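You operate a simulated robot arm through the tools that you are given. There is no shell and no other tool. Be economical: measure what you need, move in short steps, check, and stop when the job is done.

The job below is to be done with a simulated robot arm. You get a single attempt, and the scene is never put back.

## Task
Fetch the brass scoop and stand it on top of the green vase.
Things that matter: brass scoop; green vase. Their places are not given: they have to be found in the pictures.

Only the result counts: the job must be done as asked and must still hold three seconds after the hand-in. Knocking over, shifting, dropping, spilling or breaking anything else fails it.

## Robot
A 6-joint arm with a two-finger parallel gripper, fixed in place. Base frame: the origin is at the foot of the arm, x ahead of it, y to its left, z up; the work surface is at about z = 0.88. Readings come in m, degrees, newtons and seconds.
With the tool pointing down near the work surface it reaches from about 0.24 to 0.64 m from the base axis. Its first joint turns from -66.0 to 66.0 degrees. Payload 2.7 kg.
The tool frame sits at the grasp point between the pads (the TCP): z along the fingers, y along the line on which they close. The tips reach 0.023 m beyond it. Largest opening 0.094 m; finger width 0.038, thickness 0.01; the body of the gripper, 0.054 by 0.096 m, starts 0.039 m behind the TCP.
Orientation is that of the tool frame in the base frame, as a unit quaternion [x, y, z, w]. With the fingers straight down and closing along the base's y, the tool's x points along the base's -x, its y along +y and its z along -z.

## Interface
- The arm moves only by the tool arm_command. Its argument "moves" is a list of rows, each an object of numbers (a shift or turn left out is 0, a gripper value left out holds the last): "jaw": the opening, from 0 (shut) to 1 (fully open); "dx", "dy", "dz": the shift along the base's x, y, z in m; "ax", "ay", "az": the turn, a rotation vector about the base's x, y, z in degrees. In form: [{"jaw": .., "dx": .., "dy": .., "dz": .., "ax": .., "ay": .., "az": ..}, ...]. A call has 1 to 10 rows; each row is the pose to reach, as a shift and turn from the pose commanded when the call began. Each row takes 0.2 s and may step no farther than 0.05 m and 8.6 degrees from the row before; otherwise, or with a gripper value out of range, the whole call is refused. A pose out of reach is approached as far as the arm can. The call stops where the force on the tool passes 40 N (or 10 N more than at its start, if that is more) or the arm is blocked; 0.2 s more then pass. The fingers move at their own pace (about 0.045 m/s each) and stop on an object; they squeeze with about 43 N. The grip force told is the motor's: it shows also when the fingers shut on nothing. Time passes only in rows, and 0.2 s behind the last, so rows that repeat a pose let the fingers close. It gives the time, the measured TCP pose, the force on the tool (base axes), the opening and the grip force at its end, in the units of the frame above (readings bear some noise).
- Cameras (640 x 400 px; columns grow to the right, rows downward): "scene" is fixed at [0.0835, -0.4362, 1.4207]; the picture's right is [0.69, -0.72, 0.00], its down [-0.30, -0.29, -0.91] and it looks along [0.66, 0.63, -0.41] (base axes); focal length 358 px, centre (320, 200). "wrist" rides on the gripper at [-0.039, 0, -0.044] in the tool frame; the picture's right is [0.00, -1.00, 0.00], its down [0.97, 0.00, -0.24] and it looks along [0.24, 0.00, 0.97] (tool axes); focal length 218 px, centre (320, 200).
- camera(camera): a new picture of that camera. No time passes.
- measure_at(camera, pixels): for up to 12 pixels [column, row] of the newest picture of that camera ("zoom" is the newest enlarged one), the place [x, y, z] in the base frame of the surface seen there, good to about 0.003 m. No time passes.
- zoom(camera, box): a new picture of the part [left, top, right, bottom] of that camera's present view, enlarged. No time passes.
- hand_in(): hands the job in; it is judged then, once.

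Go step by step. Measure first, check grasps and placings, and put right what went wrong. The budget is 60 turns and 22 pictures, counting those below and the enlarged ones. Unless the task says otherwise, let go and move clear before handing in, and close with one line.

The tools are called as a command line: name --argument value ..., lists and objects as JSON in quotes. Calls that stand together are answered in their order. arm_command: Moves the arm, as the interface text tells. Its arguments: {"type":"object","properties":{"moves":{"type":"array"}},"required":["moves"]} The other tools are called the same way: camera (camera) takes a picture; measure_at (camera, pixels) gives the place of the surface under pixels of a picture; zoom (camera, box) takes an enlarged picture of a part of a camera's view; hand_in () hands the job in.

At the start:

```text
time_s: 0.0
eef_pos: [0.336, -0.1234, 1.2776]
tcp_rot: [0.0, 1.0, -0.001, 0.0]
ft_force: [-0.4, 0.1, -0.6]
opening: 0.094
finger_force: 0.1
```

scene: 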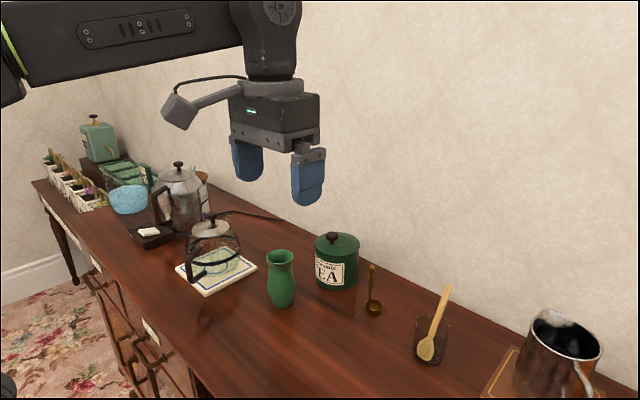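
wrist: 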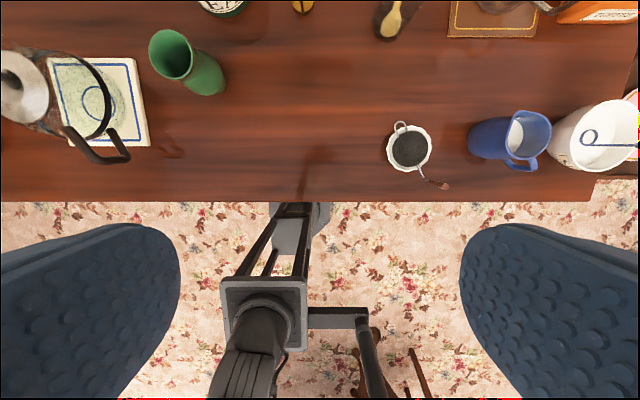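

The green vase is at scene (281,278) and a small brass scoop with an upright handle is near (373,292). I'll zoom in on both.

zoom --camera "scene" --box '[250, 220, 410, 320]'

```text
4.00 times, centred on (330, 270) of scene
```

zoom: 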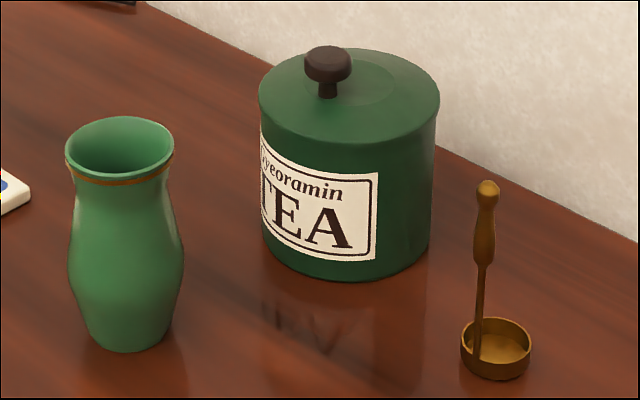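

The scoop is a flat-bottomed cup with an upright handle at its edge, and the vase has an open mouth. I'll measure the key points.

measure_at --camera "zoom" --pixels '[[487, 185], [484, 230], [480, 300], [463, 345], [530, 345], [498, 350], [505, 320], [496, 374], [67, 150], [173, 158], [120, 119], [117, 180]]'

measure_at --camera "wrist" --pixels '[[150, 50], [190, 45], [170, 31], [177, 78], [303, 5], [222, 10], [210, 90]]'

```text
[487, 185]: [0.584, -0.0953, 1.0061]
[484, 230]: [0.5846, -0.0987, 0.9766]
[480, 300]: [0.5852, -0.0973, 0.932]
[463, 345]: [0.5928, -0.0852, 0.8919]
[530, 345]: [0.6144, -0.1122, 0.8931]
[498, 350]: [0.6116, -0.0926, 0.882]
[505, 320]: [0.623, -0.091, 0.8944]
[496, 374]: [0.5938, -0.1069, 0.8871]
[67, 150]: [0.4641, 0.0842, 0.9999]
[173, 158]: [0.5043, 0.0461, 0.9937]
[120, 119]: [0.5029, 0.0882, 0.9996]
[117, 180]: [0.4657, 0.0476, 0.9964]
```

```text
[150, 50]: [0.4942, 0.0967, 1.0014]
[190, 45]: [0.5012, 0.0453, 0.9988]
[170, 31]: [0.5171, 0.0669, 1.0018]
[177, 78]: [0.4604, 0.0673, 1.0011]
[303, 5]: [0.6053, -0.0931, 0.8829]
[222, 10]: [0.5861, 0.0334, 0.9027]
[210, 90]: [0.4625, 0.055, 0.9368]
```

The vase mouth is centred near (0.487, 0.068, 1.000) and about 0.057 wide, while the scoop cup is only about 0.037 wide. I need to see inside the mouth, so I'll move the wrist camera above the vase.

arm_command --moves '[{"dx": 0.03, "dy": 0.035}, {"dx": 0.06, "dy": 0.07}, {"dx": 0.09, "dy": 0.105, "dz": -0.02}, {"dx": 0.12, "dy": 0.14, "dz": -0.04}, {"dx": 0.15, "dy": 0.17, "dz": -0.06}, {"dx": 0.172, "dy": 0.191, "dz": -0.07}, {"dx": 0.172, "dy": 0.191, "dz": -0.07}]'

camera --camera "wrist"

```text
refused: row 3 steps farther than a row can; nothing moved
```

```text
18 pictures are left
```

wrist: 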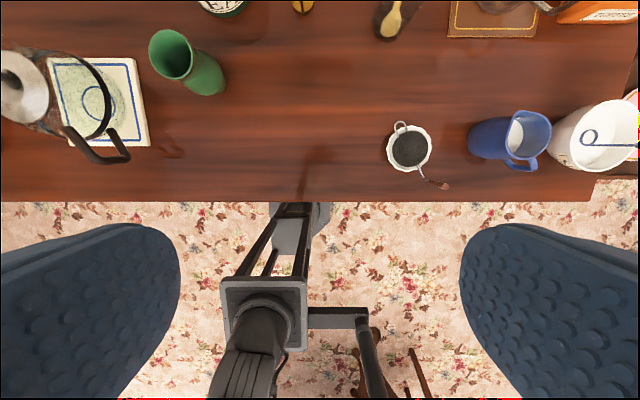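

A row was too long, so nothing moved. I'll use smaller steps.

arm_command --moves '[{"dx": 0.028, "dy": 0.032, "dz": -0.01}, {"dx": 0.056, "dy": 0.064, "dz": -0.02}, {"dx": 0.084, "dy": 0.096, "dz": -0.03}, {"dx": 0.112, "dy": 0.128, "dz": -0.04}, {"dx": 0.14, "dy": 0.16, "dz": -0.05}, {"dx": 0.168, "dy": 0.191, "dz": -0.06}, {"dx": 0.172, "dy": 0.191, "dz": -0.06}]'

```text
time_s: 1.6
eef_pos: [0.5099, 0.0705, 1.2161]
tcp_rot: [-0.001, 1.0, 0.0, -0.001]
ft_force: [-0.5, 0.8, 0.0]
opening: 0.094
finger_force: 0.0
```

Over the vase now; I'll take a look.

camera --camera "wrist"

```text
17 pictures are left
```

wrist: 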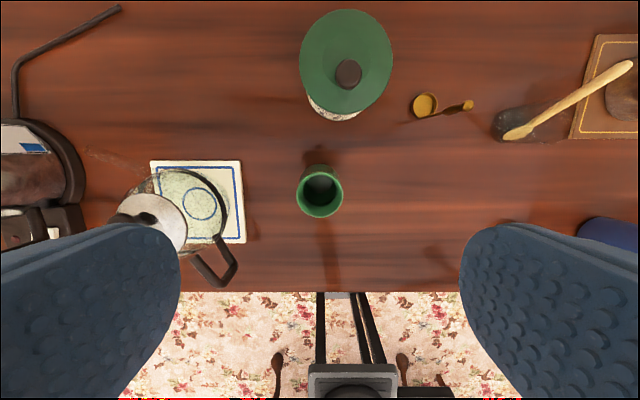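

zoom --camera "wrist" --box '[280, 150, 360, 230]'

```text
5.00 times, centred on (320, 190) of wrist
```

zoom: 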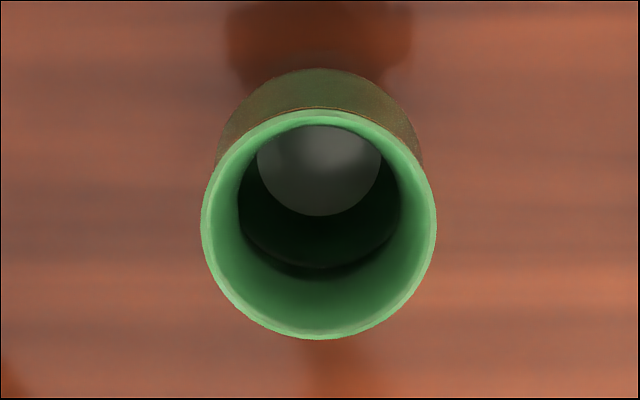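

The mouth funnels inward to a neck. I'll measure the rim, the neck and the floor.

measure_at --camera "zoom" --pixels '[[204, 225], [434, 225], [318, 336], [318, 114], [242, 215], [396, 215], [318, 262], [318, 129], [318, 170], [318, 290], [225, 225], [318, 310]]'

measure_at --camera "wrist" --pixels '[[412, 105], [437, 105], [425, 94], [425, 116], [425, 105], [440, 107], [466, 105], [471, 104], [455, 107]]'

zoom --camera "wrist" --box '[400, 75, 480, 125]'

```text
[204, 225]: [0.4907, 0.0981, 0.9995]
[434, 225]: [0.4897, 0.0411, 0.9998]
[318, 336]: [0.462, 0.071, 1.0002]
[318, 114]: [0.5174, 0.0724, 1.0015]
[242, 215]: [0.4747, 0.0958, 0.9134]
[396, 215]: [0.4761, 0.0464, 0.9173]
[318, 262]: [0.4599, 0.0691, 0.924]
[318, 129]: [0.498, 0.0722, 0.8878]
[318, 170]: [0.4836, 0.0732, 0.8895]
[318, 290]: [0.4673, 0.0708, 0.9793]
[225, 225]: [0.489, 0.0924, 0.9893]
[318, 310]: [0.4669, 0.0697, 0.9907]
```

```text
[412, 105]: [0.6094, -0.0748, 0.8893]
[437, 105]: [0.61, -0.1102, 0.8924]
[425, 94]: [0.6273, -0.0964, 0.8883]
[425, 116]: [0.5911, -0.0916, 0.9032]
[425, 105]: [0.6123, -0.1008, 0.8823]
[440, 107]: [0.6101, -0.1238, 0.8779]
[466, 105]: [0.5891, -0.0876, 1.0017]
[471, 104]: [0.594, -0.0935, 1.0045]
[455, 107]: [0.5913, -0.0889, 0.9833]
```

```text
8.00 times, centred on (440, 100) of wrist
```

zoom: 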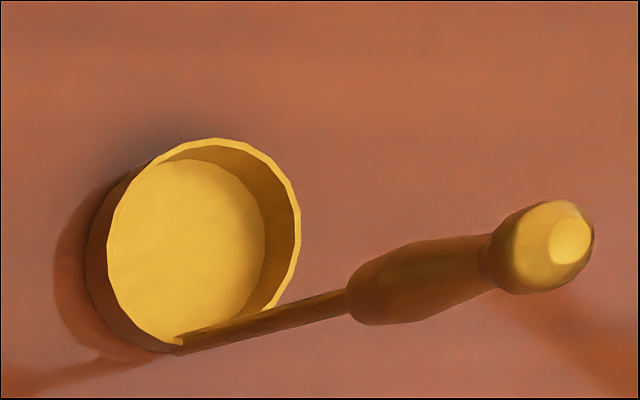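

The vase rim is a thin ring about 57 mm wide centred at (0.491, 0.071), with a wide hollow neck. From pixel rays, the scoop handle is vertical at about (0.592, -0.094) and the cup centre is at about (0.611, -0.094). I'll move above the handle.

arm_command --moves '[{"jaw": 0.5, "dx": 0.016, "dy": -0.033, "dz": -0.02}, {"dx": 0.033, "dy": -0.066, "dz": -0.04}, {"dx": 0.049, "dy": -0.099, "dz": -0.06}, {"dx": 0.066, "dy": -0.132, "dz": -0.08}, {"dx": 0.082, "dy": -0.1645, "dz": -0.1}, {"dx": 0.082, "dy": -0.1645, "dz": -0.14}, {"dx": 0.082, "dy": -0.1645, "dz": -0.14}]'

zoom --camera "scene" --box '[290, 180, 450, 320]'

camera --camera "wrist"

```text
time_s: 3.2
eef_pos: [0.5897, -0.0966, 1.076]
tcp_rot: [0.0, 1.0, 0.0, 0.0]
ft_force: [-0.1, -0.3, -0.4]
opening: 0.0472
finger_force: 0.1
```

```text
2.86 times, centred on (370, 250) of scene
```

zoom: 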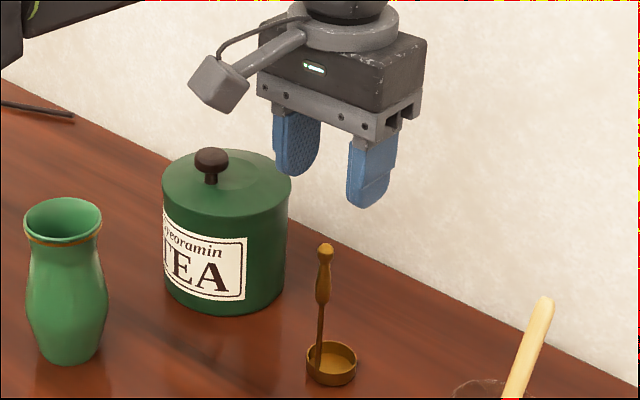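

```text
13 pictures are left
```

wrist: 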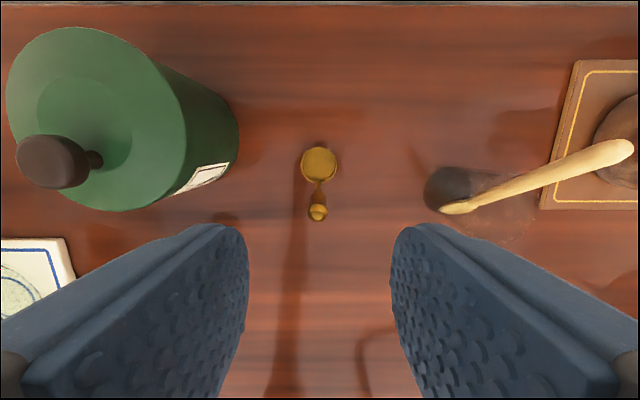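

The knob projects to about (0.594, -0.0955), well centred between the fingers. I'll descend around the handle.

arm_command --moves '[{"dx": 0.003, "dy": 0.001, "dz": -0.03}, {"dx": 0.003, "dy": 0.001, "dz": -0.06}, {"dx": 0.003, "dy": 0.001, "dz": -0.085}, {"dx": 0.003, "dy": 0.001, "dz": -0.092}, {"dx": 0.003, "dy": 0.001, "dz": -0.092}]'

zoom --camera "wrist" --box '[220, 120, 420, 300]'

```text
time_s: 4.4
eef_pos: [0.5929, -0.095, 0.9835]
tcp_rot: [0.0, 1.0, 0.0, 0.0]
ft_force: [-0.6, -0.8, 0.1]
opening: 0.0469
finger_force: 0.0
```

```text
2.22 times, centred on (320, 210) of wrist
```

zoom: 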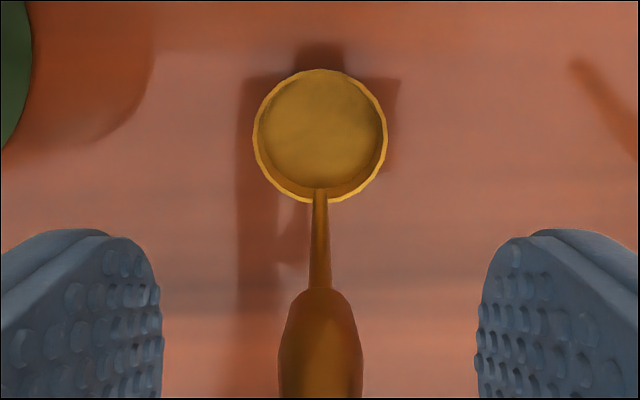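

The handle is centred between the pads at column 320 and points straight along -x. I'll close and lift slightly.

arm_command --moves '[{"jaw": 0.3}, {"jaw": 0.2}, {"jaw": 0.05}, {"jaw": 0}, {"jaw": 0}, {"jaw": 0}, {"jaw": 0}]'

arm_command --moves '[{"dz": 0.02}, {"dz": 0.05}, {"dz": 0.09}, {"dz": 0.13}, {"dz": 0.17}, {"dz": 0.17}]'

camera --camera "wrist"

```text
time_s: 6.0
eef_pos: [0.5932, -0.0941, 0.9843]
tcp_rot: [0.0, 1.0, 0.0, 0.001]
ft_force: [0.6, 0.3, -0.2]
opening: 0.011
finger_force: 43.2
```

```text
time_s: 7.4
eef_pos: [0.5761, -0.0957, 1.148]
tcp_rot: [0.0, 1.0, 0.002, 0.001]
ft_force: [0.1, -0.1, -0.8]
opening: 0.0109
finger_force: 43.3
out of reach, approached as far as the arm can: row 5, 6
```

```text
11 pictures are left
```

wrist: 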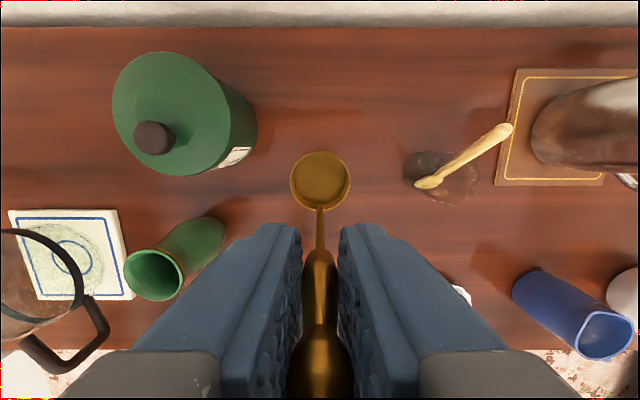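

The scoop is held straight, with the cup below and 18 mm ahead of the tool point. I'll carry it over toward the vase, staying high.

arm_command --moves '[{"dx": -0.03, "dy": 0.01}, {"dx": -0.055, "dy": 0.04}, {"dx": -0.075, "dy": 0.075}, {"dx": -0.09, "dy": 0.11}, {"dx": -0.1, "dy": 0.145}, {"dx": -0.104, "dy": 0.1665}, {"dx": -0.104, "dy": 0.1665}]'

```text
time_s: 9.0
eef_pos: [0.4733, 0.0733, 1.1466]
tcp_rot: [0.0, 1.0, 0.0, 0.0]
ft_force: [-0.5, 0.7, -0.6]
opening: 0.0107
finger_force: 43.0
```

It is roughly above the vase; I'll check alignment with both cameras.

camera --camera "wrist"

zoom --camera "scene" --box '[220, 170, 348, 310]'

```text
10 pictures are left
```

wrist: 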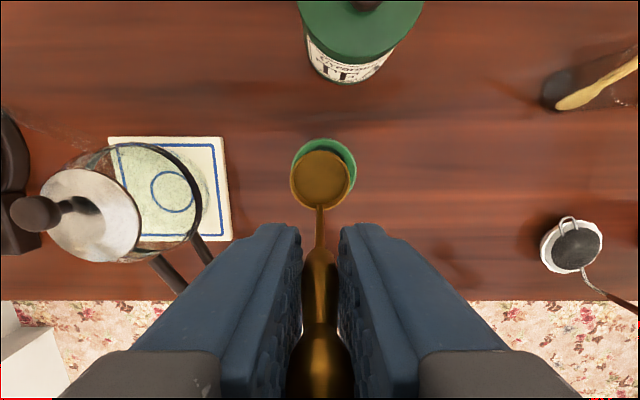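

```text
2.86 times, centred on (284, 240) of scene
```

zoom: 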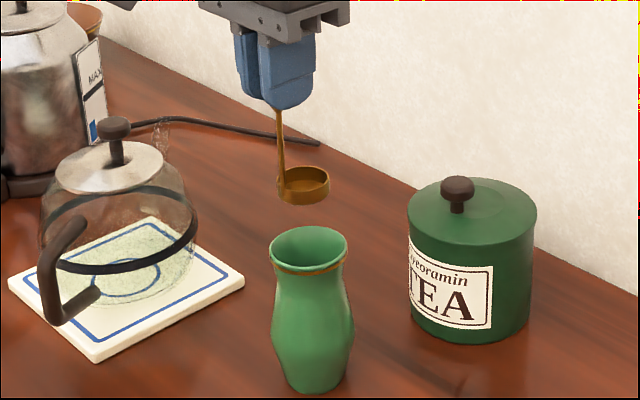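

The wrist view shows the vase centre at column 324 against the scoop at 320.5, so I'm 3 mm too far +y. I'll centre it and lower slowly until the cup bottom is about 10 mm below the rim, to learn whether the mouth carries it.

arm_command --moves '[{"dx": -0.001, "dy": -0.003, "dz": -0.015}, {"dx": -0.001, "dy": -0.003, "dz": -0.032}, {"dx": -0.001, "dy": -0.003, "dz": -0.037}, {"dx": -0.001, "dy": -0.003, "dz": -0.041}, {"dx": -0.001, "dy": -0.003, "dz": -0.045}, {"dx": -0.001, "dy": -0.003, "dz": -0.049}, {"dx": -0.001, "dy": -0.003, "dz": -0.053}, {"dx": -0.001, "dy": -0.003, "dz": -0.053}]'

zoom --camera "scene" --box '[240, 190, 336, 310]'

```text
time_s: 10.8
eef_pos: [0.4743, 0.0688, 1.0977]
tcp_rot: [0.001, 1.0, 0.001, 0.005]
ft_force: [-1.9, 0.0, 30.8]
opening: 0.0109
finger_force: 43.2
```

```text
3.33 times, centred on (288, 250) of scene
```

zoom: 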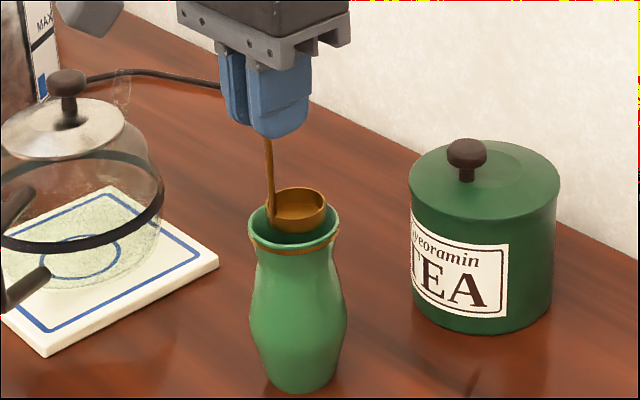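

A 30 N push at tool z 1.098 shows the mouth resists the cup just inside the rim. I'll ease off until the contact is light and look from the wrist.

arm_command --moves '[{"dz": 0.001}, {"dz": 0.002}, {"dz": 0.003}, {"dz": 0.003}]'

zoom --camera "wrist" --box '[270, 110, 370, 230]'

```text
time_s: 11.8
eef_pos: [0.4738, 0.0689, 1.0982]
tcp_rot: [0.001, 1.0, 0.0, 0.001]
ft_force: [4.7, 0.1, 15.6]
opening: 0.0111
finger_force: 43.1
```

```text
3.33 times, centred on (320, 170) of wrist
```

zoom: 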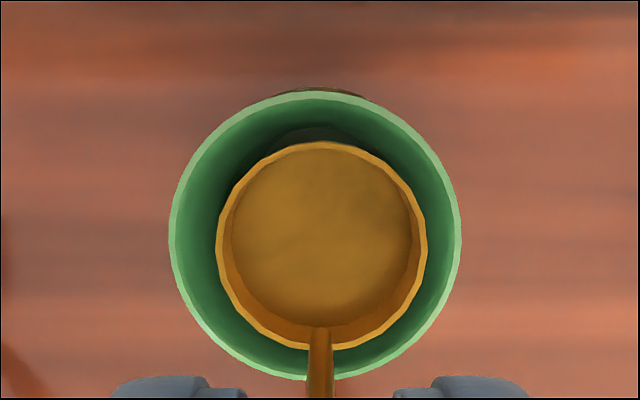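

The cup is centred in the mouth within about 1 mm and still pressing at 15 N, so there's real support there. I'll ease off more toward zero force.

arm_command --moves '[{"dz": 0.001}, {"dz": 0.002}, {"dz": 0.002}, {"dz": 0.002}]'

```text
time_s: 12.8
eef_pos: [0.4723, 0.0681, 1.0995]
tcp_rot: [0.0, 1.0, 0.0, -0.001]
ft_force: [-0.2, 0.2, -2.0]
opening: 0.0111
finger_force: 42.7
```

Contact is now free at tool z about 1.0995. I'll lower 1 mm and open the fingers only a little (to 18 mm), so they still fence the handle, and see whether it stands.

arm_command --moves '[{"jaw": 0, "dy": 0.001}, {"jaw": 0, "dy": 0.001, "dz": -0.001}, {"jaw": 0, "dy": 0.001, "dz": -0.001}]'

arm_command --moves '[{"jaw": 0.15}, {"jaw": 0.19}, {"jaw": 0.19}, {"jaw": 0.19}, {"jaw": 0.19}, {"jaw": 0.19}]'

zoom --camera "wrist" --box '[270, 110, 370, 230]'

zoom --camera "scene" --box '[240, 190, 336, 310]'

```text
time_s: 13.6
eef_pos: [0.4731, 0.0698, 1.0982]
tcp_rot: [0.0, 1.0, 0.0, 0.0]
ft_force: [1.0, 0.2, -0.3]
opening: 0.0108
finger_force: 42.4
```

```text
time_s: 15.0
eef_pos: [0.474, 0.0694, 1.0993]
tcp_rot: [0.0, 1.0, 0.0, 0.0]
ft_force: [0.3, 0.7, 0.2]
opening: 0.0182
finger_force: 0.0
```

```text
3.33 times, centred on (320, 170) of wrist
```

zoom: 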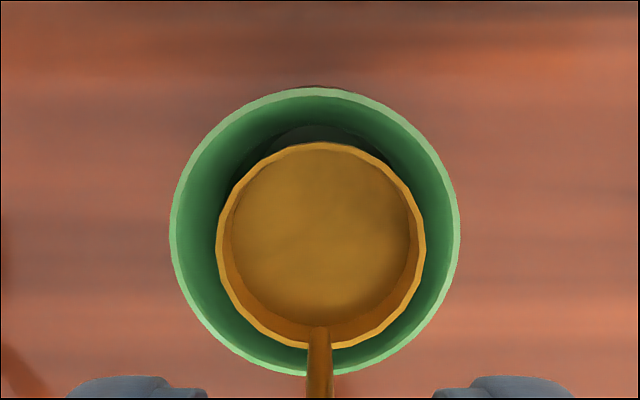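

```text
3.33 times, centred on (288, 250) of scene
```

zoom: 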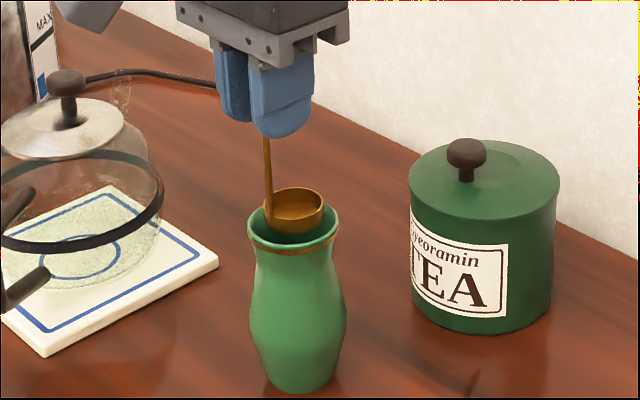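

With the fingers off (grip force 0) the scoop stays upright and hasn't moved in either view. I'll open a bit more, keep the fence for a moment, and recheck.

arm_command --moves '[{"jaw": 0.24}, {"jaw": 0.3}, {"jaw": 0.36}, {"jaw": 0.36}, {"jaw": 0.36}, {"jaw": 0.36}, {"jaw": 0.36}, {"jaw": 0.36}]'

zoom --camera "wrist" --box '[270, 110, 370, 230]'

```text
time_s: 16.8
eef_pos: [0.4731, 0.069, 1.0984]
tcp_rot: [0.001, 1.0, 0.0, 0.0]
ft_force: [0.4, -0.1, 0.1]
opening: 0.034
finger_force: 0.1
```

```text
3.33 times, centred on (320, 170) of wrist
```

zoom: 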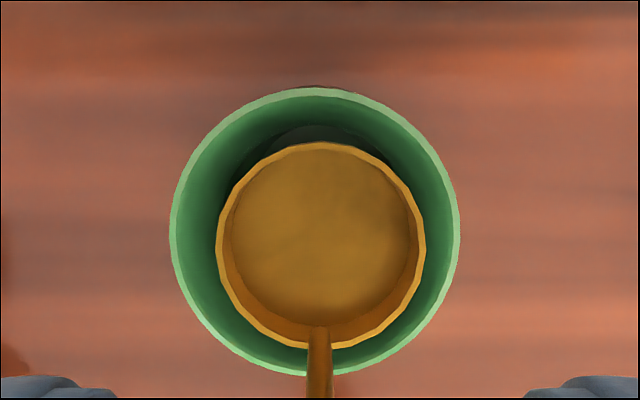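

It's stable and unmoved. I'll raise the gripper straight up and clear.

arm_command --moves '[{"dz": 0.01}, {"dz": 0.03}, {"dz": 0.06}, {"dz": 0.1}, {"dz": 0.14}, {"dz": 0.14, "dx": -0.04}, {"dz": 0.14, "dx": -0.08}, {"dz": 0.14, "dx": -0.08}]'

camera --camera "scene"

```text
time_s: 18.6
eef_pos: [0.391, 0.0695, 1.2364]
tcp_rot: [0.0, 1.0, 0.0, 0.0]
ft_force: [0.0, -0.6, -0.2]
opening: 0.0339
finger_force: 0.1
```

```text
3 pictures are left
```

scene: 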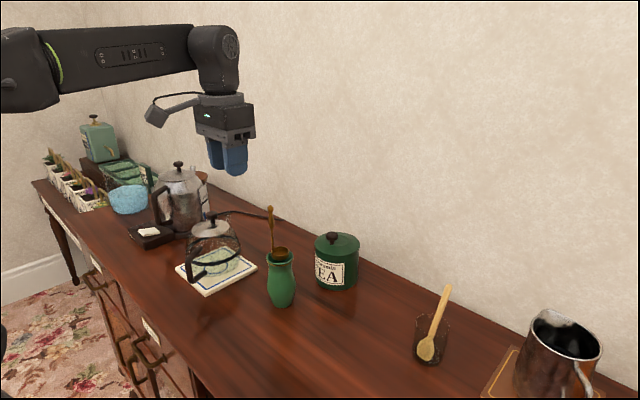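

The scoop stands upright on the vase at scene (272,235), the gripper is clear, and nothing else has moved. I'm handing in.

hand_in

```text
The job is handed in.
```

The brass scoop is standing upright on top of the green vase, with the gripper let go and clear. Its cup sits in the mouth, with its base a few millimetres below the rim, and it hadn't moved when last checked before hand-in.
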